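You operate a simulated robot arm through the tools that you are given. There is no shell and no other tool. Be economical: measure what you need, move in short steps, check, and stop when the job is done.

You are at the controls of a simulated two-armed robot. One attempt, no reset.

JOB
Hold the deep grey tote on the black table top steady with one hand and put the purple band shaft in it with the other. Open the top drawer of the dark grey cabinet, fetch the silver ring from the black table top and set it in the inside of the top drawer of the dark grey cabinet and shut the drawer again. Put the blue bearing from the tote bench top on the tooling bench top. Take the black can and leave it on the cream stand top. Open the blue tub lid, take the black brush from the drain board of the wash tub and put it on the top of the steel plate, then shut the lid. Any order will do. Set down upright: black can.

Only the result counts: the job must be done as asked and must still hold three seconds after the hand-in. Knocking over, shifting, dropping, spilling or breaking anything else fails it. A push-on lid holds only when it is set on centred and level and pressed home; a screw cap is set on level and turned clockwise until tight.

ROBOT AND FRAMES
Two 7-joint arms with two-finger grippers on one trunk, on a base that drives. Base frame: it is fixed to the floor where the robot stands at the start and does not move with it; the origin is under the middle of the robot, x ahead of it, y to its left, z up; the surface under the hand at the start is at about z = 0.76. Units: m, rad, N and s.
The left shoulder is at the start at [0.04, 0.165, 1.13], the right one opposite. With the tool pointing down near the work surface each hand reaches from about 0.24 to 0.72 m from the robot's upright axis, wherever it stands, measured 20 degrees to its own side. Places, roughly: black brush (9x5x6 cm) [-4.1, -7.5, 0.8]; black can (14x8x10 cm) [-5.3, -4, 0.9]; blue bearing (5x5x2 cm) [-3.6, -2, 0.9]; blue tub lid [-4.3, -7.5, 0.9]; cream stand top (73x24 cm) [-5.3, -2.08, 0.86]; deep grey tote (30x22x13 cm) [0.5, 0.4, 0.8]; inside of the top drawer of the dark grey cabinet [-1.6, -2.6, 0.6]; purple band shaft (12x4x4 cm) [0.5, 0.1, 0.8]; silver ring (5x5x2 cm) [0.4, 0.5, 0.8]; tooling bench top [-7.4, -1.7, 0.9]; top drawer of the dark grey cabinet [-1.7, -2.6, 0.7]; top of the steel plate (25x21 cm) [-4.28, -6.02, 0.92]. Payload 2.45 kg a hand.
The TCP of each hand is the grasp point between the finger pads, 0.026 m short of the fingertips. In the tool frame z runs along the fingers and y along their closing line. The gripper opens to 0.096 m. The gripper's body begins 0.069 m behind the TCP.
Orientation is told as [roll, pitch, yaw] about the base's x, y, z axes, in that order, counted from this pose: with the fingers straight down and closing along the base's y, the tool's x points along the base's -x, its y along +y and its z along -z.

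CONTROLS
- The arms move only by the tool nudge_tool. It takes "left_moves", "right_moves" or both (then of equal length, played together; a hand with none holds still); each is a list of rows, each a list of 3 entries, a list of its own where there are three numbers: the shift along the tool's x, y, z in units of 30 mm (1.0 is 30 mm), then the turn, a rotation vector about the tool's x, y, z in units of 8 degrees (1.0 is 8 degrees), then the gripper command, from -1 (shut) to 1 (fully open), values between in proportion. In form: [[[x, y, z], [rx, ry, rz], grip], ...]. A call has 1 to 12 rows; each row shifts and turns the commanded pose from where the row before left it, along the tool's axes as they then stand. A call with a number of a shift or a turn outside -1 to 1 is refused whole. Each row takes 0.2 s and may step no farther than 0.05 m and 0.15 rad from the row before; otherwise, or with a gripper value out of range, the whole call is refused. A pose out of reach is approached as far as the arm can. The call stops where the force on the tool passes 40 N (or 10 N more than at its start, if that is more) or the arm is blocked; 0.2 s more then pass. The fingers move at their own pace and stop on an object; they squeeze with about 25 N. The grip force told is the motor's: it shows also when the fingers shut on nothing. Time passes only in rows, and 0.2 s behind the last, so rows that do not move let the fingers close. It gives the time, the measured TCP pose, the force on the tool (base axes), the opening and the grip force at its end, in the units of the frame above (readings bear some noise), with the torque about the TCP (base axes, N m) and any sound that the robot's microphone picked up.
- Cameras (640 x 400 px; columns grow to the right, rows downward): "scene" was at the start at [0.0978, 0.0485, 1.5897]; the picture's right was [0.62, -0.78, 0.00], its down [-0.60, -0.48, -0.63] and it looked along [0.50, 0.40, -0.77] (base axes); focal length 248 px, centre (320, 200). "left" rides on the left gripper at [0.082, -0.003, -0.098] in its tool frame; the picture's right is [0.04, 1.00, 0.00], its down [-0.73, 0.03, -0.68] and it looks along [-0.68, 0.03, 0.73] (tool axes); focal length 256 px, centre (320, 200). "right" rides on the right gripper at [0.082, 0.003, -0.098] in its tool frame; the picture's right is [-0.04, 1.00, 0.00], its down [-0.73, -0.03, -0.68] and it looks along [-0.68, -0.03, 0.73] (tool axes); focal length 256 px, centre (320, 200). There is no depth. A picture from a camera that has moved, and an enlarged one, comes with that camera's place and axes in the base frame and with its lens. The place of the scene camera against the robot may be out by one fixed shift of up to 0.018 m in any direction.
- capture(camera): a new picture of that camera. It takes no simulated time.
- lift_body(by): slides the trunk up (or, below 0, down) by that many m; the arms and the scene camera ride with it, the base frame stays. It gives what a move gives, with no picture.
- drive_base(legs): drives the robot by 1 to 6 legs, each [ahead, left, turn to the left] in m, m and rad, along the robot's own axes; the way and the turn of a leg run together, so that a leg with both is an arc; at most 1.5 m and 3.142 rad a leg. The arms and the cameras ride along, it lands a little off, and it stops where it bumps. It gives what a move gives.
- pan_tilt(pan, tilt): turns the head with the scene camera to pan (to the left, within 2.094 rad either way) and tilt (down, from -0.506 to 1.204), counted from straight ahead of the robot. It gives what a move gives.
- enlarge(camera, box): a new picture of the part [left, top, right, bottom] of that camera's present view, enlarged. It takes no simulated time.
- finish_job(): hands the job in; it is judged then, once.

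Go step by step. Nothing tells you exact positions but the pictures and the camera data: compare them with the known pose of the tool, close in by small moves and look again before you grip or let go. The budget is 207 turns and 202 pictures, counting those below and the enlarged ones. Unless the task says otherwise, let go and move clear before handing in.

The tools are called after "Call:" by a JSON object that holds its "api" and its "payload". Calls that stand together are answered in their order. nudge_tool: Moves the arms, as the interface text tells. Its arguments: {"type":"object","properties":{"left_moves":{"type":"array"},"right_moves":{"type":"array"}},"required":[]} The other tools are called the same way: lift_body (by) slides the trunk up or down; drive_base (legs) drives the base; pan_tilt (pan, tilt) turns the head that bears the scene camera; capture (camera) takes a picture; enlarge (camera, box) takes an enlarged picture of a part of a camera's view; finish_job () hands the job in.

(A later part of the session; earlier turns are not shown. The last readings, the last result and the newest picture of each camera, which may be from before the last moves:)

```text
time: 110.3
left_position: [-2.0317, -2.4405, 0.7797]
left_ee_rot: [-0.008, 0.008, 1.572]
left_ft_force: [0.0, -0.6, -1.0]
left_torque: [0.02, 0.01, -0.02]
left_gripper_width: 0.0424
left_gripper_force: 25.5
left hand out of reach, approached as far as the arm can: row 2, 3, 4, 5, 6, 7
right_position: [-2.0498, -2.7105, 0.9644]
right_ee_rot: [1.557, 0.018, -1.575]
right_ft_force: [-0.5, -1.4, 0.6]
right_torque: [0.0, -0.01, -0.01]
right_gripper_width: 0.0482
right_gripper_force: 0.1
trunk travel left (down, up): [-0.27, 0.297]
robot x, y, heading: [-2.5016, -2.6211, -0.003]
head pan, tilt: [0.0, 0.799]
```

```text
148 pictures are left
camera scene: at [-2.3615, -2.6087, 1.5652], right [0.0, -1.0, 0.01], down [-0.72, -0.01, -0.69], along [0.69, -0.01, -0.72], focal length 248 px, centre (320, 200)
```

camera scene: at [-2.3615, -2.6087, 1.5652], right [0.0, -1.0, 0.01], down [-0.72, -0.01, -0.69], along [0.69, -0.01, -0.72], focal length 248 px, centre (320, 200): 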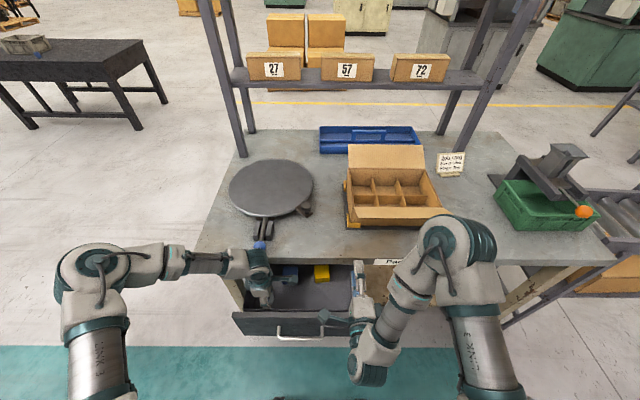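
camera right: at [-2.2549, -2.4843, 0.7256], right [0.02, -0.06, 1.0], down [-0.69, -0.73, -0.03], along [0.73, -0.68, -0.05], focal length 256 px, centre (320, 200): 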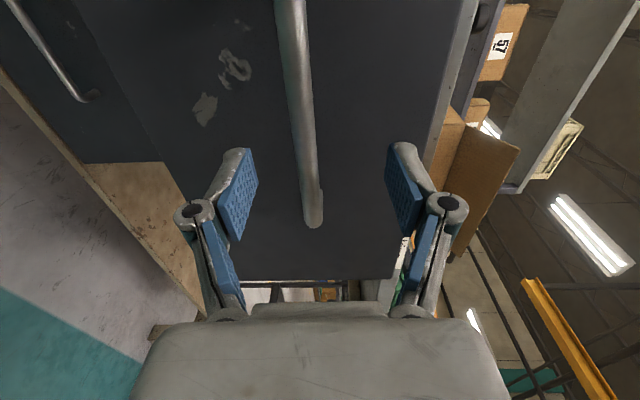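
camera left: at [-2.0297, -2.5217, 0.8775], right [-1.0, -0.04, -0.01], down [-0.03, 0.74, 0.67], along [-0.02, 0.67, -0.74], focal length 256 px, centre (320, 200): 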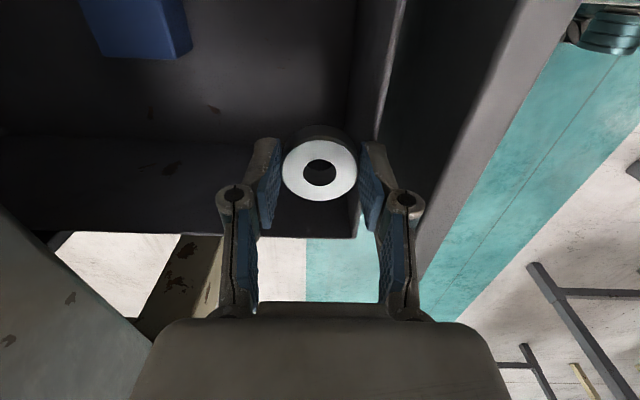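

The arm slid because of its limit there, so I'll use base and trunk moves: drive ahead 0.03 m, raise the right hand, then lower the trunk.

Call:
{"api": "nudge_tool", "payload": {"right_moves": [[[0, 0.9, -0.3], [0, 0, 0], 0], [[0, 0.9, -0.3], [0, 0, 0], 0], [[0, 0.9, -0.3], [0, 0, 0], 0], [[0, 0.9, -0.3], [0, 0, 0], 0], [[0, 0.9, -0.3], [0, 0, 0], 0]]}}

Call:
{"api": "drive_base", "payload": {"legs": [[0.03, 0, 0]]}}

Call:
{"api": "lift_body", "payload": {"by": -0.06}}

Call:
{"api": "capture", "payload": {"camera": "left"}}

Call:
{"api": "capture", "payload": {"camera": "scene"}}

```text
time: 111.5
left_position: [-2.0312, -2.4509, 0.7834]
left_ee_rot: [-0.007, -0.001, 1.572]
left_ft_force: [-0.1, -1.5, -1.7]
left_torque: [0.09, 0.01, 0.0]
left_gripper_width: 0.0428
left_gripper_force: 25.5
right_position: [-2.0519, -2.6928, 1.0856]
right_ee_rot: [1.56, 0.028, -1.58]
right_ft_force: [-1.0, 0.3, 0.1]
right_torque: [0.01, 0.03, 0.05]
right_gripper_width: 0.0482
right_gripper_force: 0.2
right hand out of reach, approached as far as the arm can: row 1, 2, 3, 4, 5
trunk travel left (down, up): [-0.27, 0.297]
robot x, y, heading: [-2.5007, -2.6219, -0.001]
head pan, tilt: [0.0, 0.799]
```

```text
time: 112.3
left_position: [-2.0039, -2.4512, 0.7832]
left_ee_rot: [-0.012, -0.001, 1.571]
left_ft_force: [0.6, -0.6, -1.3]
left_torque: [0.02, -0.03, 0.02]
left_gripper_width: 0.0428
left_gripper_force: 24.8
right_position: [-2.0228, -2.6928, 1.087]
right_ee_rot: [1.56, 0.027, -1.579]
right_ft_force: [0.2, 0.5, 0.3]
right_torque: [0.03, -0.02, 0.05]
right_gripper_width: 0.048
right_gripper_force: 0.1
trunk travel left (down, up): [-0.27, 0.297]
robot x, y, heading: [-2.4701, -2.6204, 0.003]
head pan, tilt: [0.0, 0.799]
```

```text
time: 113.3
left_position: [-2.0036, -2.4446, 0.7225]
left_ee_rot: [-0.015, 0.007, 1.571]
left_ft_force: [-0.3, -0.6, -1.6]
left_torque: [-0.01, -0.02, 0.0]
left_gripper_width: 0.0428
left_gripper_force: 25.1
right_position: [-2.0127, -2.6835, 0.9976]
right_ee_rot: [1.49, 0.02, -1.582]
right_ft_force: [-0.5, -0.7, -0.7]
right_torque: [-0.03, 0.05, -0.02]
right_gripper_width: 0.0478
right_gripper_force: 0.1
trunk travel left (down, up): [-0.21, 0.357]
robot x, y, heading: [-2.4684, -2.6235, -0.003]
head pan, tilt: [0.0, 0.799]
```

```text
147 pictures are left
camera left: at [-2.003, -2.5272, 0.8214], right [-1.0, -0.04, -0.01], down [-0.04, 0.74, 0.67], along [-0.02, 0.67, -0.74], focal length 256 px, centre (320, 200)
```

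left: 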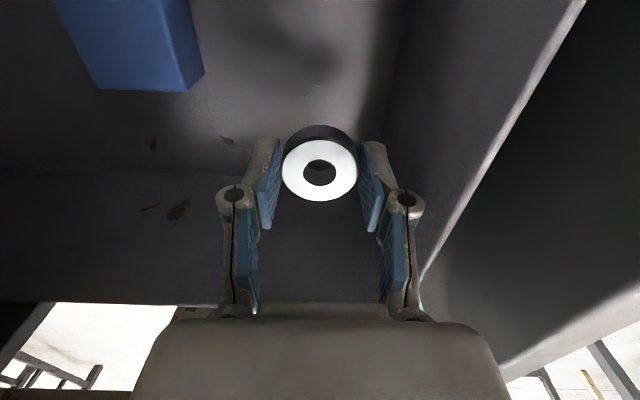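

```text
146 pictures are left
camera scene: at [-2.2879, -2.6279, 1.5028], right [0.0, -1.0, 0.0], down [-0.72, 0.0, -0.69], along [0.69, 0.0, -0.72], focal length 248 px, centre (320, 200)
```

scene: 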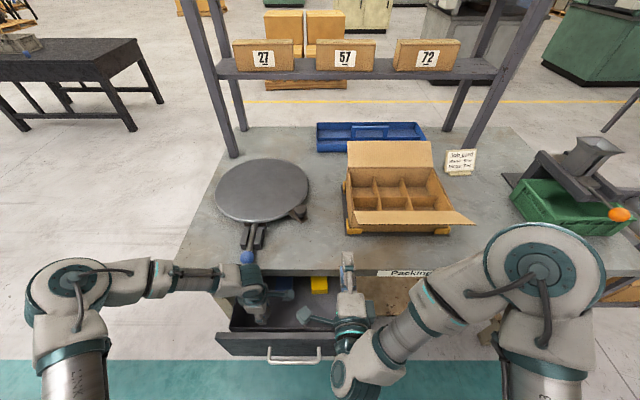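

Clear so far. Lowering the trunk another 0.05 m.

Call:
{"api": "lift_body", "payload": {"by": -0.05}}

Call:
{"api": "capture", "payload": {"camera": "left"}}

Call:
{"api": "capture", "payload": {"camera": "scene"}}

```text
time: 114.3
left_position: [-2.004, -2.4433, 0.6739]
left_ee_rot: [-0.01, 0.008, 1.572]
left_ft_force: [-0.2, -0.1, -1.4]
left_torque: [0.01, -0.03, -0.01]
left_gripper_width: 0.043
left_gripper_force: 24.8
right_position: [-2.0007, -2.6806, 0.9172]
right_ee_rot: [1.415, 0.017, -1.582]
right_ft_force: [0.1, 0.0, -0.4]
right_torque: [0.0, 0.03, 0.01]
right_gripper_width: 0.0481
right_gripper_force: 0.0
trunk travel left (down, up): [-0.16, 0.407]
robot x, y, heading: [-2.4709, -2.6224, -0.0]
head pan, tilt: [0.0, 0.799]
```

```text
145 pictures are left
camera left: at [-2.003, -2.5251, 0.771], right [-1.0, -0.04, -0.01], down [-0.04, 0.74, 0.67], along [-0.02, 0.67, -0.74], focal length 256 px, centre (320, 200)
```

left: 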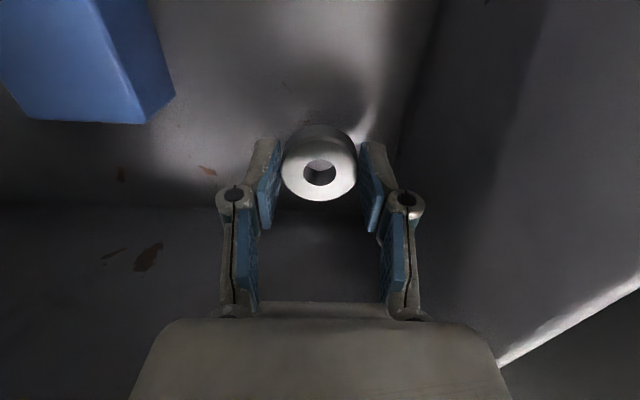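

```text
144 pictures are left
camera scene: at [-2.239, -2.6238, 1.447], right [0.0, -1.0, 0.0], down [-0.72, 0.0, -0.69], along [0.69, 0.0, -0.72], focal length 248 px, centre (320, 200)
```

scene: 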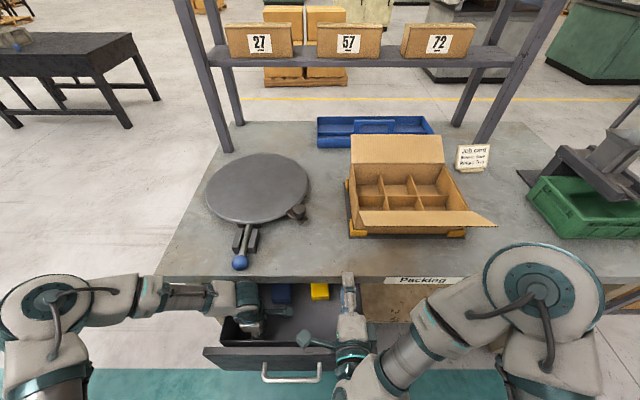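

Close to the floor now. Lowering the left arm in small steps.

Call:
{"api": "nudge_tool", "payload": {"left_moves": [[[0, 0, 0.3], [0, 0, 0], -1], [[0, 0, 0.3], [0, 0, 0], -1], [[0, 0, 0.3], [0, 0, 0], -1], [[0, 0, 0], [0, 0, 0], -1]]}}

```text
time: 115.3
left_position: [-2.0033, -2.443, 0.6448]
left_ee_rot: [-0.01, 0.009, 1.571]
left_ft_force: [-0.8, -0.4, -1.1]
left_torque: [0.01, 0.01, -0.04]
left_gripper_width: 0.0427
left_gripper_force: 24.6
right_position: [-1.9999, -2.6817, 0.9153]
right_ee_rot: [1.412, 0.014, -1.583]
right_ft_force: [0.4, 0.4, -0.5]
right_torque: [-0.02, -0.03, -0.05]
right_gripper_width: 0.0479
right_gripper_force: 0.1
trunk travel left (down, up): [-0.16, 0.407]
robot x, y, heading: [-2.4683, -2.6226, -0.002]
head pan, tilt: [0.0, 0.799]
```

Works, no contact yet. A little further.

Call:
{"api": "nudge_tool", "payload": {"left_moves": [[[0, 0, 0.15], [0, 0, 0], -1], [[0, 0, 0.15], [0, 0, 0], -1], [[0, 0, 0.15], [0, 0, 0], -1], [[0, 0, 0], [0, 0, 0], -1]]}}

Call:
{"api": "capture", "payload": {"camera": "left"}}

```text
time: 116.4
left_position: [-2.0021, -2.4445, 0.6358]
left_ee_rot: [-0.021, 0.009, 1.571]
left_ft_force: [0.5, 2.0, 20.7]
left_torque: [0.21, 0.6, -0.06]
left_gripper_width: 0.0431
left_gripper_force: 24.7
right_position: [-2.0025, -2.6825, 0.9163]
right_ee_rot: [1.415, 0.017, -1.582]
right_ft_force: [0.2, -0.3, 0.0]
right_torque: [-0.01, 0.04, 0.0]
right_gripper_width: 0.0481
right_gripper_force: 0.1
trunk travel left (down, up): [-0.16, 0.407]
robot x, y, heading: [-2.4722, -2.624, 0.001]
head pan, tilt: [0.0, 0.799]
stopped in row 4 (left hand): the force on the tool passed its limit at 42 N (the readings are from after the stop); the commanded pose is now the measured one
```

```text
143 pictures are left
camera left: at [-2.0019, -2.5271, 0.7339], right [-1.0, -0.04, -0.02], down [-0.04, 0.74, 0.67], along [-0.01, 0.67, -0.74], focal length 256 px, centre (320, 200)
```

left: 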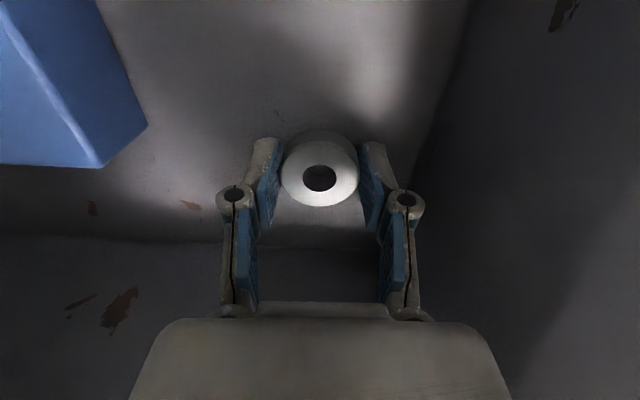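

The ring is on the drawer floor. Releasing and rising.

Call:
{"api": "nudge_tool", "payload": {"left_moves": [[[0, 0, 0], [0, 0, 0], 0.4], [[0, 0, 0], [0, 0, 0], 0.4], [[0, 0, -0.3], [0, 0, 0], 0.4], [[0, 0, -0.6], [0, 0, 0], 0.4], [[0, 0, -0.8], [0, 0, 0], 0.4], [[0, 0, -0.8], [0, 0, 0], 0.4], [[0, 0, -0.8], [0, 0, 0], 0.4]]}}

Call:
{"api": "capture", "payload": {"camera": "left"}}

```text
time: 118.0
left_position: [-2.0059, -2.4443, 0.7344]
left_ee_rot: [-0.017, 0.008, 1.569]
left_ft_force: [0.6, -0.4, 0.2]
left_torque: [-0.01, -0.01, -0.01]
left_gripper_width: 0.0672
left_gripper_force: 0.0
right_position: [-2.0029, -2.6834, 0.9171]
right_ee_rot: [1.416, 0.017, -1.58]
right_ft_force: [-0.2, 0.5, 0.3]
right_torque: [-0.03, 0.0, -0.01]
right_gripper_width: 0.0479
right_gripper_force: 0.1
trunk travel left (down, up): [-0.16, 0.407]
robot x, y, heading: [-2.4714, -2.6229, 0.002]
head pan, tilt: [0.0, 0.799]
```

```text
142 pictures are left
camera left: at [-2.0048, -2.5258, 0.8327], right [-1.0, -0.04, -0.02], down [-0.04, 0.74, 0.67], along [-0.02, 0.67, -0.74], focal length 256 px, centre (320, 200)
```

left: 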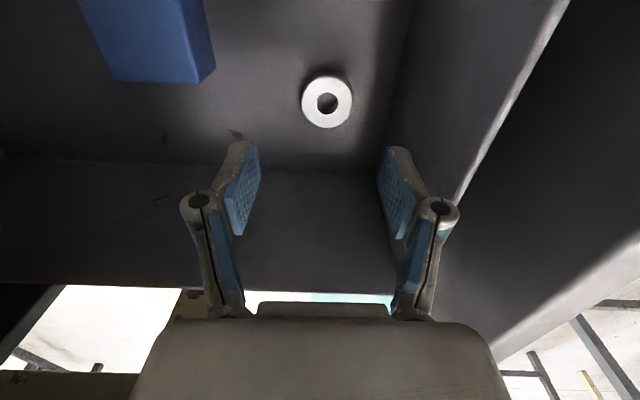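

The ring lies flat in the drawer. Raising the left clear of the front panel, then backing off.

Call:
{"api": "nudge_tool", "payload": {"left_moves": [[[0, 0, -0.8], [0, 0, 0], 0.4], [[0, 0, -0.8], [0, 0, 0], 0.4], [[0, 0, -0.8], [0, 0, 0], 0.4], [[0, 0, -0.8], [0, 0, 0], 0.4], [[0, 0, -0.8], [0, 0, 0], 0.4], [[0, 0, -0.8], [0, 0, 0], 0.4], [[0, 0, -0.8], [0, 0, 0], 0.4]]}}

Call:
{"api": "capture", "payload": {"camera": "scene"}}

```text
time: 119.6
left_position: [-2.0089, -2.4431, 0.9023]
left_ee_rot: [-0.017, 0.009, 1.573]
left_ft_force: [-0.1, -0.7, 0.4]
left_torque: [0.0, 0.0, 0.01]
left_gripper_width: 0.0672
left_gripper_force: 0.0
right_position: [-2.0033, -2.6824, 0.9161]
right_ee_rot: [1.417, 0.017, -1.581]
right_ft_force: [0.0, 0.6, -0.7]
right_torque: [0.0, -0.06, -0.01]
right_gripper_width: 0.048
right_gripper_force: 0.1
trunk travel left (down, up): [-0.16, 0.407]
robot x, y, heading: [-2.4726, -2.622, -0.0]
head pan, tilt: [0.0, 0.799]
```

```text
141 pictures are left
camera scene: at [-2.2392, -2.6251, 1.4469], right [0.0, -1.0, 0.0], down [-0.72, 0.0, -0.69], along [0.69, 0.0, -0.72], focal length 248 px, centre (320, 200)
```

scene: 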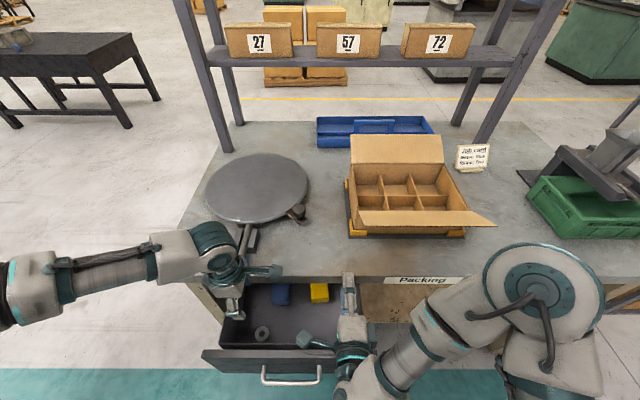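

Backing off and lowering the trunk to bring the right hand to the handle height again.

Call:
{"api": "drive_base", "payload": {"legs": [[-0.28, 0, 0], [0, 0.07, 0]]}}

Call:
{"api": "lift_body", "payload": {"by": -0.09}}

Call:
{"api": "nudge_tool", "payload": {"right_moves": [[[0.4, -0.8, 0], [-0.4, 0, 0], 1], [[0.4, -0.8, 0], [-0.4, 0, 0], 1], [[0.4, -0.8, 0], [-0.3, 0, 0], 1]]}}

Call:
{"api": "capture", "payload": {"camera": "right"}}

Call:
{"api": "capture", "payload": {"camera": "scene"}}

```text
time: 122.1
left_position: [-2.2852, -2.411, 0.9067]
left_ee_rot: [-0.019, -0.028, 1.566]
left_ft_force: [-0.4, -1.6, 0.1]
left_torque: [0.16, -0.07, -0.03]
left_gripper_width: 0.0671
left_gripper_force: 0.1
right_position: [-2.2791, -2.6518, 0.9155]
right_ee_rot: [1.415, 0.047, -1.584]
right_ft_force: [-1.5, -1.4, -0.8]
right_torque: [0.01, -0.08, 0.13]
right_gripper_width: 0.048
right_gripper_force: 0.0
trunk travel left (down, up): [-0.16, 0.407]
robot x, y, heading: [-2.746, -2.5576, 0.004]
head pan, tilt: [0.0, 0.799]
```

```text
time: 123.4
left_position: [-2.29, -2.3693, 0.8121]
left_ee_rot: [-0.024, 0.015, 1.569]
left_ft_force: [0.3, 0.2, 0.0]
left_torque: [-0.03, -0.02, 0.02]
left_gripper_width: 0.0671
left_gripper_force: 0.2
right_position: [-2.2637, -2.6097, 0.761]
right_ee_rot: [1.252, 0.008, -1.595]
right_ft_force: [0.7, -0.3, 0.2]
right_torque: [0.0, 0.04, -0.08]
right_gripper_width: 0.0483
right_gripper_force: 0.1
trunk travel left (down, up): [-0.07, 0.497]
robot x, y, heading: [-2.7453, -2.5568, 0.001]
head pan, tilt: [0.0, 0.799]
```

```text
time: 124.2
left_position: [-2.2886, -2.3707, 0.8115]
left_ee_rot: [-0.02, 0.014, 1.569]
left_ft_force: [0.1, 0.5, 0.1]
left_torque: [-0.07, 0.0, 0.01]
left_gripper_width: 0.0674
left_gripper_force: 0.0
right_position: [-2.2855, -2.5745, 0.6908]
right_ee_rot: [1.397, 0.008, -1.589]
right_ft_force: [1.0, 1.6, -0.1]
right_torque: [0.01, 0.0, -0.12]
right_gripper_width: 0.096
right_gripper_force: 0.1
trunk travel left (down, up): [-0.07, 0.497]
robot x, y, heading: [-2.7451, -2.5561, 0.004]
head pan, tilt: [0.0, 0.799]
```

```text
140 pictures are left
camera right: at [-2.3794, -2.4918, 0.7123], right [0.17, -0.05, 0.98], down [-0.69, -0.72, 0.08], along [0.71, -0.69, -0.16], focal length 256 px, centre (320, 200)
```

right: 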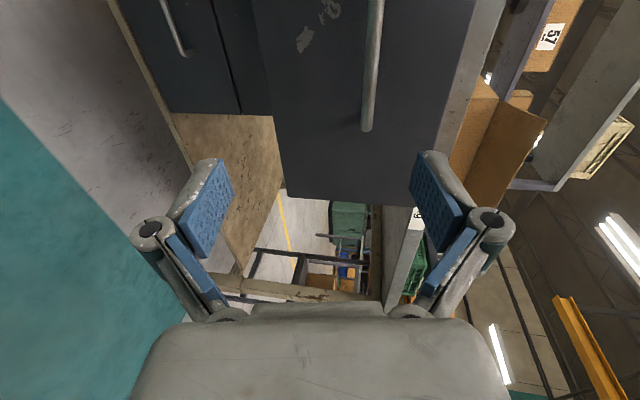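

```text
139 pictures are left
camera scene: at [-2.4075, -2.5329, 1.3337], right [0.0, -1.0, 0.02], down [-0.72, -0.02, -0.69], along [0.69, -0.01, -0.72], focal length 248 px, centre (320, 200)
```

scene: 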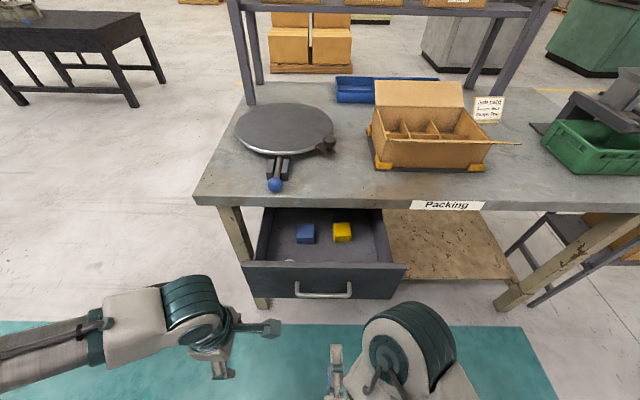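

Levelling the right hand and centring it on the bar, then advancing.

Call:
{"api": "nudge_tool", "payload": {"right_moves": [[[0.3, 0.3, 0], [-0.65, 0, 0], 1], [[0.3, 0.35, 0], [-0.6, 0, 0], 1], [[0, 0, 0.8], [0, 0, 0], 1], [[0, 0, 0.8], [0, 0, 0], 1]]}}

Call:
{"api": "capture", "payload": {"camera": "right"}}

```text
time: 125.2
left_position: [-2.2867, -2.396, 0.8157]
left_ee_rot: [-0.022, -0.009, 1.566]
left_ft_force: [0.4, 0.1, 0.0]
left_torque: [0.0, -0.04, 0.01]
left_gripper_width: 0.0668
left_gripper_force: 0.0
right_position: [-2.21, -2.5814, 0.7196]
right_ee_rot: [1.572, 0.027, -1.591]
right_ft_force: [0.2, -0.1, 0.4]
right_torque: [0.03, -0.02, 0.0]
right_gripper_width: 0.0956
right_gripper_force: 0.1
right hand out of reach, approached as far as the arm can: row 2
trunk travel left (down, up): [-0.07, 0.497]
robot x, y, heading: [-2.7467, -2.5614, 0.001]
head pan, tilt: [0.0, 0.799]
```

```text
138 pictures are left
camera right: at [-2.3075, -2.4989, 0.726], right [0.0, -0.07, 1.0], down [-0.69, -0.72, -0.05], along [0.72, -0.69, -0.05], focal length 256 px, centre (320, 200)
```

right: 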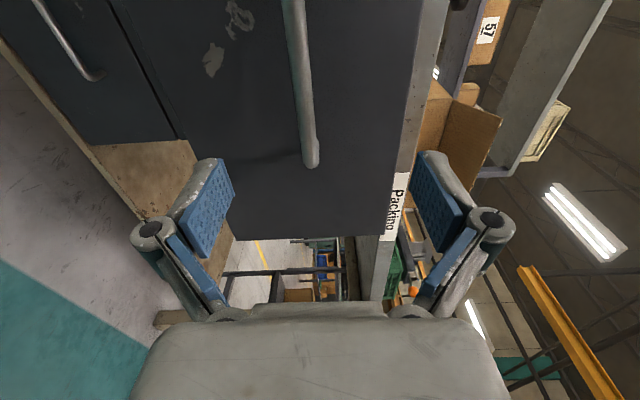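

The bar is about 8 mm low of centre. Correcting, advancing and gripping.

Call:
{"api": "nudge_tool", "payload": {"right_moves": [[[0.2, -0.25, 0.5], [0, 0, 0], 1], [[0.2, 0, 0.6], [0, 0, 0], 1], [[0, 0, 0.5], [0, 0, 0], 1], [[0, 0, 0], [0, 0, 0], -1], [[0, 0, 0], [0, 0, 0], -1], [[0, 0, 0], [0, 0, 0], -1], [[0, 0, 0], [0, 0, 0], -1]]}}

Call:
{"api": "capture", "payload": {"camera": "right"}}

```text
time: 126.8
left_position: [-2.2863, -2.3942, 0.8136]
left_ee_rot: [-0.018, -0.009, 1.566]
left_ft_force: [-0.6, -1.1, 0.1]
left_torque: [0.0, 0.03, -0.04]
left_gripper_width: 0.0672
left_gripper_force: 0.0
right_position: [-2.1636, -2.5687, 0.7096]
right_ee_rot: [1.567, 0.026, -1.586]
right_ft_force: [1.0, -9.7, -16.0]
right_torque: [-0.99, 0.26, -1.36]
right_gripper_width: 0.0119
right_gripper_force: 38.5
trunk travel left (down, up): [-0.07, 0.497]
robot x, y, heading: [-2.7433, -2.5608, 0.004]
head pan, tilt: [0.0, 0.799]
```

```text
137 pictures are left
camera right: at [-2.2596, -2.4858, 0.7175], right [0.0, -0.07, 1.0], down [-0.69, -0.72, -0.05], along [0.72, -0.69, -0.05], focal length 256 px, centre (320, 200)
```

right: 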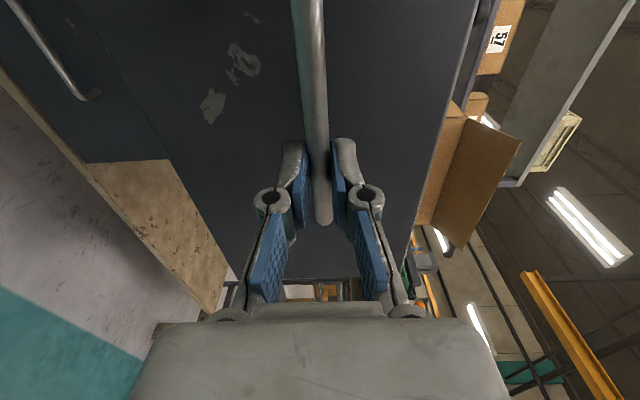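

Gripped. Pushing the drawer in with the arm part way, then with the base.

Call:
{"api": "nudge_tool", "payload": {"right_moves": [[[0, 0, 0.7], [0, 0, 0], -1], [[0, 0, 0.8], [0, 0, 0], -1], [[0, 0, 0.8], [0, 0, 0], -1], [[0, 0, 0.8], [0, 0, 0], -1], [[0, 0, 0.8], [0, 0, 0], -1]]}}

Call:
{"api": "drive_base", "payload": {"legs": [[0.1, 0, 0]]}}

Call:
{"api": "capture", "payload": {"camera": "scene"}}

```text
time: 128.0
left_position: [-2.2866, -2.3926, 0.8143]
left_ee_rot: [-0.019, -0.005, 1.566]
left_ft_force: [0.7, -0.8, 0.3]
left_torque: [0.0, 0.05, 0.01]
left_gripper_width: 0.0673
left_gripper_force: 0.1
right_position: [-2.0451, -2.5678, 0.7103]
right_ee_rot: [1.566, 0.025, -1.589]
right_ft_force: [0.4, -3.5, -18.3]
right_torque: [-0.89, 0.28, 0.62]
right_gripper_width: 0.0119
right_gripper_force: 38.8
trunk travel left (down, up): [-0.07, 0.497]
robot x, y, heading: [-2.7469, -2.5577, 0.004]
head pan, tilt: [0.0, 0.799]
```

```text
time: 129.1
left_position: [-2.1861, -2.3905, 0.8142]
left_ee_rot: [-0.019, -0.004, 1.566]
left_ft_force: [0.1, 0.3, 0.1]
left_torque: [-0.03, 0.01, 0.0]
left_gripper_width: 0.0674
left_gripper_force: 0.0
right_position: [-1.946, -2.5688, 0.71]
right_ee_rot: [1.567, 0.025, -1.591]
right_ft_force: [0.7, -1.1, -19.2]
right_torque: [-0.95, 0.39, -0.01]
right_gripper_width: 0.0118
right_gripper_force: 38.9
trunk travel left (down, up): [-0.07, 0.497]
robot x, y, heading: [-2.6466, -2.5602, 0.005]
head pan, tilt: [0.0, 0.799]
```

```text
136 pictures are left
camera scene: at [-2.3017, -2.5632, 1.3323], right [0.0, -1.0, 0.0], down [-0.72, 0.0, -0.69], along [0.69, 0.0, -0.72], focal length 248 px, centre (320, 200)
```

scene: 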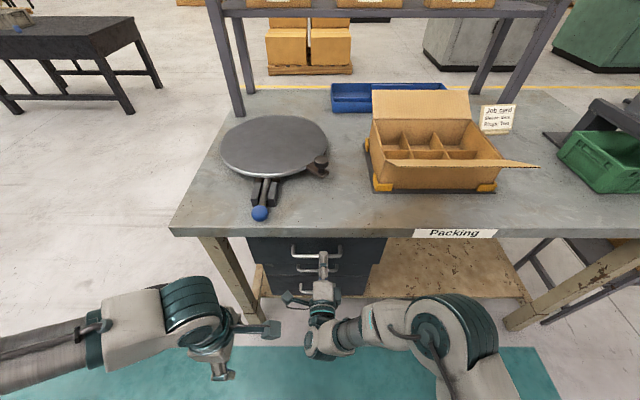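

About 5.5 cm left. Pushing home with the arm.

Call:
{"api": "nudge_tool", "payload": {"right_moves": [[[0, 0, 0.5], [0, 0, 0], -1], [[0, 0, 0.5], [0, 0, 0], -1], [[0, 0, 0.4], [0, 0, 0], -1], [[0, 0, 0.3], [0, 0, 0], -1], [[0, 0, 0.2], [0, 0, 0], -1], [[0, 0, 0.2], [0, 0, 0], -1], [[0, 0, 0.2], [0, 0, 0], -1]]}}

```text
time: 129.9
left_position: [-2.1999, -2.3921, 0.8222]
left_ee_rot: [-0.035, -0.006, 1.565]
left_ft_force: [-0.4, 0.4, -0.1]
left_torque: [-0.02, -0.02, 0.02]
left_gripper_width: 0.067
left_gripper_force: 0.0
right_position: [-1.9233, -2.5702, 0.7104]
right_ee_rot: [1.547, 0.016, -1.602]
right_ft_force: [-2.9, -4.8, -37.6]
right_torque: [-0.86, 0.91, -0.75]
right_gripper_width: 0.0118
right_gripper_force: 38.7
right hand out of reach, approached as far as the arm can: row 3
trunk travel left (down, up): [-0.07, 0.497]
robot x, y, heading: [-2.6466, -2.5606, 0.001]
head pan, tilt: [0.0, 0.799]
stopped in row 3 (right hand): the force on the tool passed its limit at 41 N (the readings are from after the stop); the commanded pose is now the measured one
```

Arm limit again (vertical strain). The base will do the last 3–4 cm.

Call:
{"api": "drive_base", "payload": {"legs": [[0.03, 0, 0]]}}

Call:
{"api": "capture", "payload": {"camera": "right"}}

```text
time: 130.8
left_position: [-2.1682, -2.3927, 0.8204]
left_ee_rot: [-0.033, -0.007, 1.565]
left_ft_force: [0.5, 0.2, 0.4]
left_torque: [0.03, -0.01, 0.01]
left_gripper_width: 0.0671
left_gripper_force: 0.1
right_position: [-1.8905, -2.5678, 0.7105]
right_ee_rot: [1.548, 0.021, -1.598]
right_ft_force: [-10.5, -3.7, -44.5]
right_torque: [-0.96, 0.69, 0.1]
right_gripper_width: 0.0116
right_gripper_force: 38.4
trunk travel left (down, up): [-0.07, 0.497]
robot x, y, heading: [-2.6125, -2.5606, 0.004]
head pan, tilt: [0.0, 0.799]
```

```text
135 pictures are left
camera right: at [-1.9867, -2.4842, 0.719], right [0.02, -0.06, 1.0], down [-0.7, -0.71, -0.03], along [0.71, -0.7, -0.06], focal length 256 px, centre (320, 200)
```

right: 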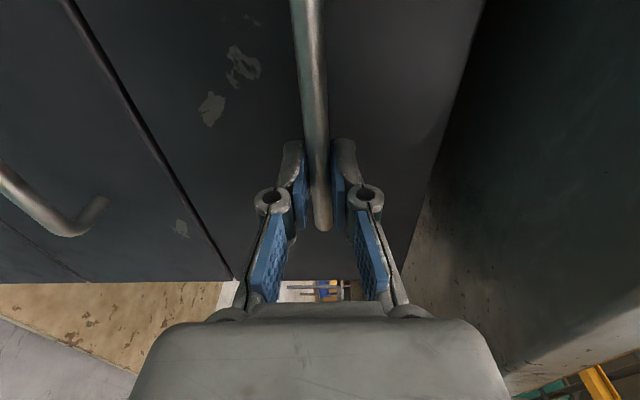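

The drawer front is flush with its neighbours and against the stop. Releasing and backing away.

Call:
{"api": "nudge_tool", "payload": {"right_moves": [[[0, 0, 0], [0, 0, 0], 0.6], [[0, 0, 0], [0, 0, 0], 1], [[0, 0, 0], [0, 0, 0], 1]]}}

Call:
{"api": "capture", "payload": {"camera": "right"}}

Call:
{"api": "drive_base", "payload": {"legs": [[-0.15, 0, 0]]}}

Call:
{"api": "capture", "payload": {"camera": "right"}}

Call:
{"api": "capture", "payload": {"camera": "scene"}}

```text
time: 131.6
left_position: [-2.1764, -2.3916, 0.826]
left_ee_rot: [-0.046, -0.008, 1.564]
left_ft_force: [-1.1, -0.5, -0.1]
left_torque: [0.01, 0.0, 0.01]
left_gripper_width: 0.0671
left_gripper_force: 0.0
right_position: [-1.9006, -2.5684, 0.7217]
right_ee_rot: [1.562, 0.02, -1.595]
right_ft_force: [-0.2, -0.5, 1.0]
right_torque: [-0.03, -0.01, 0.0]
right_gripper_width: 0.0959
right_gripper_force: 0.0
trunk travel left (down, up): [-0.07, 0.497]
robot x, y, heading: [-2.6162, -2.5638, 0.003]
head pan, tilt: [0.0, 0.799]
```

```text
134 pictures are left
camera right: at [-1.995, -2.4842, 0.7283], right [0.01, -0.06, 1.0], down [-0.7, -0.71, -0.04], along [0.72, -0.7, -0.05], focal length 256 px, centre (320, 200)
```

right: 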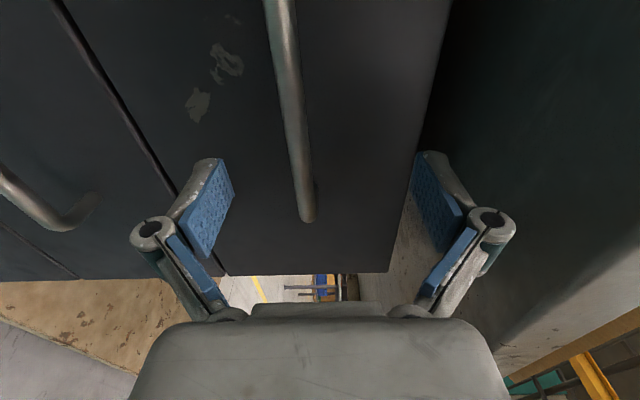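

```text
time: 132.9
left_position: [-2.3284, -2.3918, 0.8279]
left_ee_rot: [-0.046, -0.006, 1.565]
left_ft_force: [-0.2, -0.7, 0.8]
left_torque: [0.03, -0.03, -0.02]
left_gripper_width: 0.0673
left_gripper_force: 0.1
right_position: [-2.0517, -2.5685, 0.7216]
right_ee_rot: [1.562, 0.02, -1.597]
right_ft_force: [-1.1, 0.0, 0.9]
right_torque: [0.0, 0.03, 0.0]
right_gripper_width: 0.0962
right_gripper_force: 0.0
trunk travel left (down, up): [-0.07, 0.497]
robot x, y, heading: [-2.7666, -2.5595, 0.003]
head pan, tilt: [0.0, 0.799]
```

```text
133 pictures are left
camera right: at [-2.1468, -2.4836, 0.7279], right [0.01, -0.06, 1.0], down [-0.7, -0.72, -0.04], along [0.72, -0.7, -0.05], focal length 256 px, centre (320, 200)
```

right: 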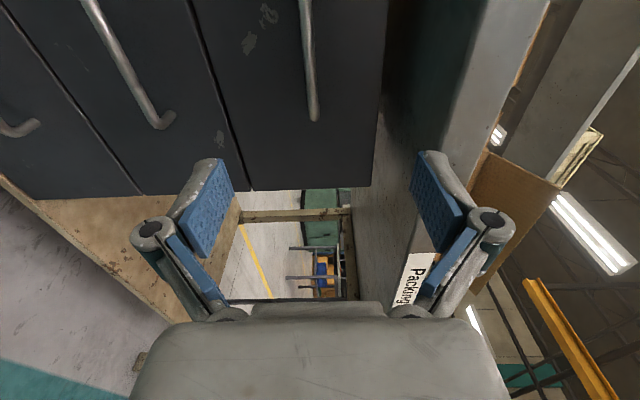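

```text
132 pictures are left
camera scene: at [-2.4296, -2.5628, 1.3342], right [0.0, -1.0, 0.0], down [-0.72, 0.0, -0.69], along [0.69, 0.0, -0.72], focal length 248 px, centre (320, 200)
```

scene: 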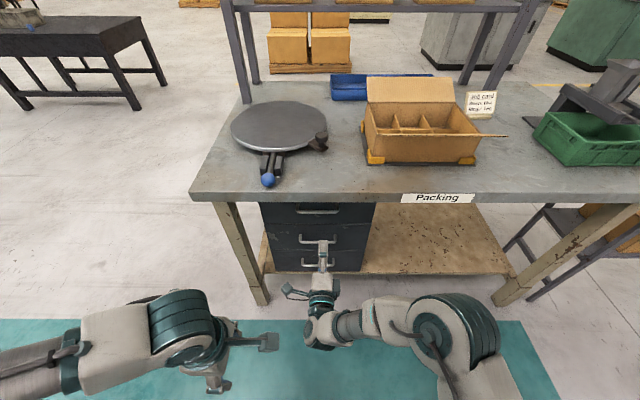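

The top drawer is shut. I'll raise the trunk, then return both hands to tool-down and tuck them in.

Call:
{"api": "lift_body", "payload": {"by": 0.23}}

Call:
{"api": "nudge_tool", "payload": {"right_moves": [[[0, 0, 0], [1, 0, 0], 0], [[0, 0, 0], [1, 0, 0], 0], [[0, 0, 0], [1, 0, 0], 0], [[0, 0, 0], [1, 0, 0], 0], [[0, 0, 0], [1, 0, 0], 0], [[0, 0, 0], [1, 0, 0], 0], [[0, 0, 0], [1, 0, 0], 0], [[0, 0, 0], [1, 0, 0], 0], [[0, 0, 0], [1, 0, 0], 0], [[0, 0, 0], [1, 0, 0], 0], [[0, 0, 0], [1, 0, 0], 0], [[0, 0, 0], [0.2, 0, 0], 0]], "left_moves": [[[0, 0, 0], [0, 0, 1], 0], [[0, 0, 0], [0, 0, 1], 0], [[0, 0, 0], [0, 0, 1], 0], [[0, 0, 0], [0, 0, 1], 0], [[0, 0, 0], [0, 0, 1], 0], [[0, 0, 0], [0, 0, 1], 0], [[0, 0, 0], [0, 0, 1], 0], [[0, 0, 0], [0, 0, 1], 0], [[0, 0, 0], [0, 0, 1], 0], [[0, 0, 0], [0, 0, 1], 0], [[0, 0, 0], [0, 0, 1], 0], [[0, 0, 0], [0, 0, 0.2], 0]]}}

Call:
{"api": "capture", "payload": {"camera": "scene"}}

```text
time: 135.3
left_position: [-2.3309, -2.3928, 1.0585]
left_ee_rot: [-0.05, -0.007, 1.567]
left_ft_force: [0.2, 0.7, 0.6]
left_torque: [0.01, -0.03, 0.04]
left_gripper_width: 0.0672
left_gripper_force: 0.0
right_position: [-2.0581, -2.5668, 0.9976]
right_ee_rot: [1.624, 0.022, -1.604]
right_ft_force: [0.6, 0.4, -0.5]
right_torque: [0.0, 0.0, -0.01]
right_gripper_width: 0.096
right_gripper_force: 0.1
trunk travel left (down, up): [-0.3, 0.267]
robot x, y, heading: [-2.767, -2.5622, 0.002]
head pan, tilt: [0.0, 0.799]
```

```text
time: 137.9
left_position: [-2.332, -2.393, 1.059]
left_ee_rot: [0.009, -0.051, 0.0]
left_ft_force: [0.1, 0.3, -0.6]
left_torque: [-0.02, 0.0, -0.02]
left_gripper_width: 0.0481
left_gripper_force: 0.1
right_position: [-2.0957, -2.5675, 0.9991]
right_ee_rot: [0.06, 0.024, -1.603]
right_ft_force: [0.3, -0.3, -1.0]
right_torque: [-0.03, 0.0, -0.03]
right_gripper_width: 0.0482
right_gripper_force: 0.0
right hand out of reach, approached as far as the arm can: row 10, 11
trunk travel left (down, up): [-0.3, 0.267]
robot x, y, heading: [-2.7688, -2.5603, 0.001]
head pan, tilt: [0.0, 0.799]
```

```text
131 pictures are left
camera scene: at [-2.6463, -2.5644, 1.5958], right [0.0, -1.0, 0.0], down [-0.72, 0.0, -0.69], along [0.69, 0.0, -0.72], focal length 248 px, centre (320, 200)
```

scene: 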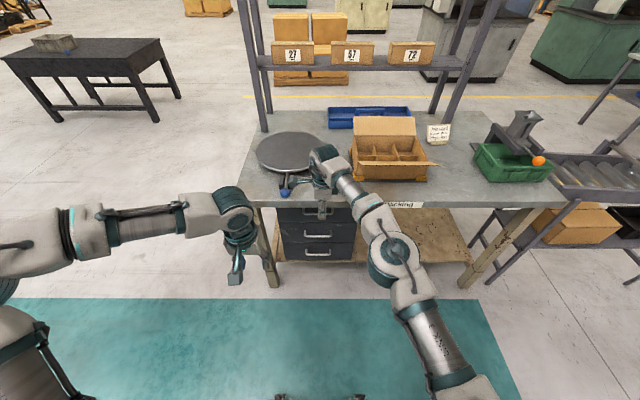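

Turning the right hand back to yaw 0 and tucking both hands closer.

Call:
{"api": "nudge_tool", "payload": {"right_moves": [[[0, 0, 0], [0.2, 0, -1], 0], [[0, 0, 0], [0.2, 0, -1], 0], [[0, 0, 0], [0, 0, -1], 0], [[0, 0, 0], [0, 0, -1], 0], [[0, 0, 0], [0, 0, -1], 0], [[0, 0, 0], [0, 0, -1], 0], [[0, 0, 0], [0, 0, -1], 0], [[0, 0, 0], [0, 0, -1], 0], [[0, 0, 0], [0, 0, -1], 0], [[0, 0, 0], [0, 0, -1], 0], [[0, 0, 0], [0, 0, -1], 0], [[0, 0, 0], [0, 0, -0.45], 0]], "left_moves": [[[0, 0, 0], [0, 0.36, 0], 0], [[0.5, 0.5, -0.2], [0, 0, 0], 0], [[0.5, 0.5, -0.2], [0, 0, 0], 0], [[0.5, 0.5, -0.2], [0, 0, 0], 0], [[0.5, 0.5, -0.2], [0, 0, 0], 0], [[0.5, 0.5, -0.2], [0, 0, 0], 0], [[0.4, 0.5, -0.2], [0, 0, 0], 0], [[0, 0, 0], [0, 0, 0], 0], [[0, 0, 0], [0, 0, 0], 0], [[0, 0, 0], [0, 0, 0], 0], [[0, 0, 0], [0, 0, 0], 0], [[0, 0, 0], [0, 0, 0], 0]]}}

Call:
{"api": "nudge_tool", "payload": {"right_moves": [[[0.9, -0.67, -0.28], [0, 0, 0], 0], [[0.9, -0.67, -0.28], [0, 0, 0], 0], [[0.9, -0.67, -0.28], [0, 0, 0], 0], [[0.9, -0.67, -0.28], [0, 0, 0], 0], [[0.9, -0.67, -0.28], [0, 0, 0], 0], [[0.9, -0.67, -0.28], [0, 0, 0], 0], [[0.9, -0.67, -0.28], [0, 0, 0], 0], [[0.9, -0.67, -0.28], [0, 0, 0], 0], [[0.9, -0.67, -0.28], [0, 0, 0], 0], [[0.9, -0.67, -0.28], [0, 0, 0], 0], [[0.9, -0.67, -0.28], [0, 0, 0], 0], [[0.9, -0.67, -0.28], [0, 0, 0], 0]]}}

Call:
{"api": "pan_tilt", "payload": {"pan": 2.09, "tilt": 0.6}}

Call:
{"api": "capture", "payload": {"camera": "scene"}}

```text
time: 140.6
left_position: [-2.4191, -2.3031, 1.0946]
left_ee_rot: [0.007, -0.001, 0.003]
left_ft_force: [-0.1, 0.5, -0.3]
left_torque: [0.02, 0.01, -0.02]
left_gripper_width: 0.048
left_gripper_force: 0.1
right_position: [-2.105, -2.5679, 1.0008]
right_ee_rot: [0.016, -0.007, -0.001]
right_ft_force: [-1.0, -0.1, -0.7]
right_torque: [-0.01, 0.01, 0.02]
right_gripper_width: 0.0479
right_gripper_force: 0.1
right hand out of reach, approached as far as the arm can: row 1, 2
trunk travel left (down, up): [-0.3, 0.267]
robot x, y, heading: [-2.7687, -2.5601, 0.002]
head pan, tilt: [0.0, 0.799]
```

```text
time: 143.2
left_position: [-2.4185, -2.3021, 1.095]
left_ee_rot: [0.006, 0.001, 0.004]
left_ft_force: [0.4, -0.4, 0.0]
left_torque: [0.0, -0.01, -0.01]
left_gripper_width: 0.048
left_gripper_force: 0.1
right_position: [-2.1057, -2.5685, 1.0013]
right_ee_rot: [0.015, -0.007, -0.004]
right_ft_force: [-0.3, 0.4, -0.4]
right_torque: [-0.01, 0.01, 0.01]
right_gripper_width: 0.048
right_gripper_force: 0.0
right hand out of reach, approached as far as the arm can: row 1, 2, 3, 4, 5, 6, 7, 8, 9, 10, 11, 12
trunk travel left (down, up): [-0.3, 0.267]
robot x, y, heading: [-2.7653, -2.5609, -0.003]
head pan, tilt: [0.0, 0.799]
```

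```text
time: 145.1
left_position: [-2.4188, -2.3023, 1.095]
left_ee_rot: [0.006, -0.001, 0.004]
left_ft_force: [-0.4, 0.2, -1.5]
left_torque: [0.03, 0.02, -0.01]
left_gripper_width: 0.048
left_gripper_force: 0.0
right_position: [-2.1064, -2.5662, 1.0007]
right_ee_rot: [0.017, -0.004, -0.006]
right_ft_force: [0.0, 0.5, 0.2]
right_torque: [0.0, -0.02, 0.01]
right_gripper_width: 0.048
right_gripper_force: 0.0
trunk travel left (down, up): [-0.3, 0.267]
robot x, y, heading: [-2.7672, -2.5644, -0.002]
head pan, tilt: [2.089, 0.6]
```

```text
130 pictures are left
camera scene: at [-2.772, -2.485, 1.6131], right [0.87, 0.5, 0.0], down [0.28, -0.49, -0.82], along [-0.41, 0.71, -0.56], focal length 248 px, centre (320, 200)
```

scene: 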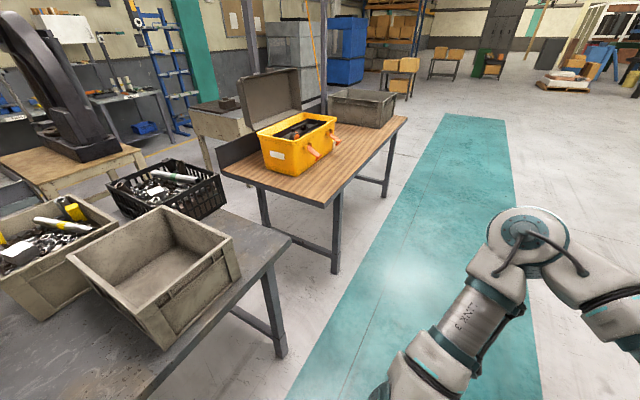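

The right arm seems stuck at a joint limit. I'll test simple retreat moves.

Call:
{"api": "nudge_tool", "payload": {"right_moves": [[[0.5, 0, 0], [0, 0, 0], 0], [[0.5, 0, 0], [0, 0, 0], 0]]}}

Call:
{"api": "nudge_tool", "payload": {"right_moves": [[[0, 0, 0.5], [0, 0, 0], 0], [[0, 0, 0.5], [0, 0, 0], 0]]}}

Call:
{"api": "nudge_tool", "payload": {"right_moves": [[[0, -0.5, 0], [0, 0, 0], 0], [[0, -0.5, 0], [0, 0, 0], 0]]}}

```text
time: 145.7
left_position: [-2.4198, -2.3022, 1.0949]
left_ee_rot: [0.007, -0.001, 0.003]
left_ft_force: [-0.3, 0.3, 0.2]
left_torque: [-0.01, -0.04, -0.02]
left_gripper_width: 0.0481
left_gripper_force: 0.0
right_position: [-2.1092, -2.5652, 1.0007]
right_ee_rot: [0.015, -0.004, -0.005]
right_ft_force: [-0.5, 0.0, 0.7]
right_torque: [0.01, -0.02, 0.0]
right_gripper_width: 0.0478
right_gripper_force: 0.1
right hand out of reach, approached as far as the arm can: row 1, 2
trunk travel left (down, up): [-0.3, 0.267]
robot x, y, heading: [-2.7663, -2.5642, -0.0]
head pan, tilt: [2.089, 0.6]
```

```text
time: 146.3
left_position: [-2.4182, -2.3019, 1.0944]
left_ee_rot: [0.007, 0.002, 0.004]
left_ft_force: [-0.4, 0.4, 0.8]
left_torque: [0.0, 0.01, 0.01]
left_gripper_width: 0.0479
left_gripper_force: 0.0
right_position: [-2.1056, -2.5634, 0.9693]
right_ee_rot: [0.015, -0.005, -0.006]
right_ft_force: [-0.6, 0.4, -0.5]
right_torque: [0.03, -0.01, -0.02]
right_gripper_width: 0.0479
right_gripper_force: 0.1
right hand out of reach, approached as far as the arm can: row 2
trunk travel left (down, up): [-0.3, 0.267]
robot x, y, heading: [-2.7689, -2.5628, 0.001]
head pan, tilt: [2.089, 0.6]
```

```text
time: 146.9
left_position: [-2.42, -2.3037, 1.0956]
left_ee_rot: [0.006, -0.001, 0.003]
left_ft_force: [-0.1, -0.4, 0.5]
left_torque: [-0.02, 0.01, 0.0]
left_gripper_width: 0.0481
left_gripper_force: 0.1
right_position: [-2.0967, -2.5919, 0.9719]
right_ee_rot: [0.016, -0.004, -0.006]
right_ft_force: [-0.8, -0.6, -1.0]
right_torque: [0.03, -0.01, 0.01]
right_gripper_width: 0.048
right_gripper_force: 0.0
right hand out of reach, approached as far as the arm can: row 1, 2
trunk travel left (down, up): [-0.3, 0.267]
robot x, y, heading: [-2.7661, -2.5628, 0.001]
head pan, tilt: [2.089, 0.6]
```

Trying with some yaw undone, since the wrist may be wound up.

Call:
{"api": "nudge_tool", "payload": {"right_moves": [[[0, 0, 0], [0, 0, 1], 0], [[0, 0, 0], [0, 0, 1], 0], [[0, 0, 0], [0, 0, 1], 0], [[0, 0, 0], [0, 0, 1], 0], [[0, 0, 0], [0, 0, 1], 0], [[0, 0, 0], [0, 0, 1], 0], [[0.5, -0.5, 0], [0, 0, 0], 0], [[0.5, -0.5, 0], [0, 0, 0], 0], [[0.5, -0.5, 0], [0, 0, 0], 0]]}}

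Call:
{"api": "pan_tilt", "payload": {"pan": -0.6, "tilt": 0.9}}

Call:
{"api": "capture", "payload": {"camera": "scene"}}

```text
time: 148.9
left_position: [-2.4199, -2.302, 1.0943]
left_ee_rot: [0.007, 0.0, 0.005]
left_ft_force: [-0.9, 0.0, 0.0]
left_torque: [-0.02, -0.01, -0.04]
left_gripper_width: 0.048
left_gripper_force: 0.0
right_position: [-2.098, -2.5879, 0.9716]
right_ee_rot: [0.015, 0.007, -0.844]
right_ft_force: [-0.2, 0.7, 0.0]
right_torque: [-0.01, 0.0, 0.04]
right_gripper_width: 0.048
right_gripper_force: 0.0
right hand out of reach, approached as far as the arm can: row 7, 8, 9
trunk travel left (down, up): [-0.3, 0.267]
robot x, y, heading: [-2.7663, -2.5639, 0.007]
head pan, tilt: [2.089, 0.6]
```

```text
time: 151.3
left_position: [-2.4188, -2.3028, 1.0965]
left_ee_rot: [0.008, -0.001, 0.004]
left_ft_force: [-0.4, -0.4, 0.3]
left_torque: [-0.02, 0.02, -0.01]
left_gripper_width: 0.0481
left_gripper_force: 0.1
right_position: [-2.0979, -2.5891, 0.9713]
right_ee_rot: [0.013, 0.009, -0.842]
right_ft_force: [-0.1, -0.5, 0.6]
right_torque: [-0.01, -0.01, 0.0]
right_gripper_width: 0.048
right_gripper_force: 0.1
trunk travel left (down, up): [-0.3, 0.267]
robot x, y, heading: [-2.7667, -2.5642, 0.002]
head pan, tilt: [-0.6, 0.901]
```

```text
129 pictures are left
camera scene: at [-2.6657, -2.6046, 1.5882], right [-0.56, -0.83, 0.0], down [-0.65, 0.44, -0.62], along [0.51, -0.35, -0.79], focal length 248 px, centre (320, 200)
```

scene: 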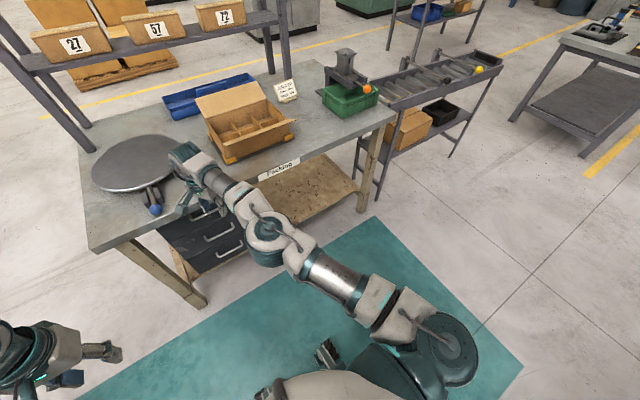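

The right arm is nearly straight, so it's at a singularity. I'll reverse the motion that got it there: yaw back to −90, then tip the fingers forward.

Call:
{"api": "nudge_tool", "payload": {"right_moves": [[[0, 0, 0], [0, 0, 1], 0], [[0, 0, 0], [0, 0, 1], 0], [[0, 0, 0], [0, 0, 1], 0], [[0, 0, 0], [0, 0, 1], 0], [[0, 0, 0], [0, 0, 1], 0], [[0, 0, 0], [-1, 0, 0], 0], [[0, 0, 0], [-1, 0, 0], 0], [[0, 0, 0], [-1, 0, 0], 0], [[0, 0, 0], [-1, 0, 0], 0], [[0, 0, 0], [-1, 0, 0], 0], [[0, -0.5, 0], [0, 0, 0], 0], [[0, -0.5, 0], [0, 0, 0], 0]]}}

```text
time: 153.9
left_position: [-2.4189, -2.3011, 1.0948]
left_ee_rot: [0.003, 0.0, 0.003]
left_ft_force: [0.1, -0.6, -0.2]
left_torque: [0.03, 0.0, -0.02]
left_gripper_width: 0.0478
left_gripper_force: 0.1
right_position: [-2.0039, -2.5078, 0.9593]
right_ee_rot: [0.631, 0.012, -1.538]
right_ft_force: [-0.1, 0.1, 0.0]
right_torque: [-0.01, -0.02, -0.01]
right_gripper_width: 0.0479
right_gripper_force: 0.1
right hand out of reach, approached as far as the arm can: row 6, 7, 8, 9, 10, 11, 12
trunk travel left (down, up): [-0.3, 0.267]
robot x, y, heading: [-2.7681, -2.562, 0.0]
head pan, tilt: [-0.6, 0.901]
```

Trying an upward sweep, which should make the elbow flex.

Call:
{"api": "nudge_tool", "payload": {"right_moves": [[[0, 0.55, -0.75], [0, 0, 0], 0], [[0, 0.55, -0.75], [0, 0, 0], 0], [[0, 0.55, -0.75], [0, 0, 0], 0], [[0, 0.55, -0.75], [0, 0, 0], 0]]}}

Call:
{"api": "nudge_tool", "payload": {"right_moves": [[[0, -0.6, -0.4], [0, 0, 0], 0], [[0, -0.6, -0.4], [0, 0, 0], 0], [[0, -0.6, -0.4], [0, 0, 0], 0]]}}

Call:
{"api": "capture", "payload": {"camera": "scene"}}

```text
time: 154.9
left_position: [-2.4202, -2.3023, 1.095]
left_ee_rot: [0.008, -0.002, 0.004]
left_ft_force: [0.7, -0.3, -0.6]
left_torque: [0.03, 0.01, -0.01]
left_gripper_width: 0.0479
left_gripper_force: 0.0
right_position: [-2.012, -2.5145, 1.0708]
right_ee_rot: [0.633, 0.014, -1.542]
right_ft_force: [-0.2, -0.1, 0.5]
right_torque: [-0.03, -0.03, 0.03]
right_gripper_width: 0.048
right_gripper_force: 0.1
right hand out of reach, approached as far as the arm can: row 4
trunk travel left (down, up): [-0.3, 0.267]
robot x, y, heading: [-2.7644, -2.5606, 0.002]
head pan, tilt: [-0.6, 0.901]
```

```text
time: 155.7
left_position: [-2.419, -2.3037, 1.0952]
left_ee_rot: [0.007, -0.001, 0.004]
left_ft_force: [-0.1, 0.5, 0.3]
left_torque: [-0.02, 0.02, -0.01]
left_gripper_width: 0.0483
left_gripper_force: 0.1
right_position: [-2.0781, -2.5179, 1.0668]
right_ee_rot: [0.633, 0.016, -1.541]
right_ft_force: [-0.5, -0.6, -0.6]
right_torque: [0.01, 0.04, 0.01]
right_gripper_width: 0.048
right_gripper_force: 0.0
trunk travel left (down, up): [-0.3, 0.267]
robot x, y, heading: [-2.7669, -2.5611, -0.002]
head pan, tilt: [-0.6, 0.901]
```

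```text
128 pictures are left
camera scene: at [-2.6663, -2.6067, 1.5882], right [-0.56, -0.83, 0.0], down [-0.65, 0.44, -0.62], along [0.51, -0.35, -0.79], focal length 248 px, centre (320, 200)
```

scene: 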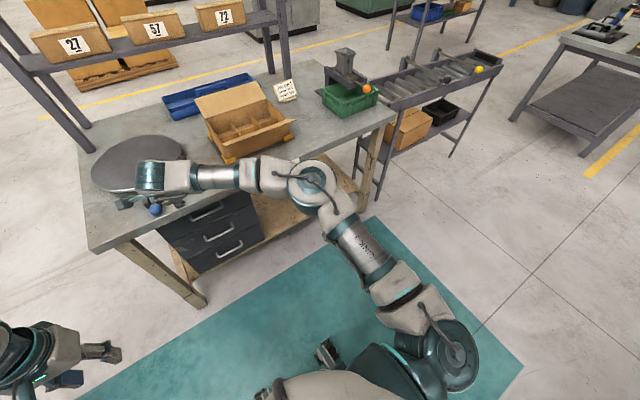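

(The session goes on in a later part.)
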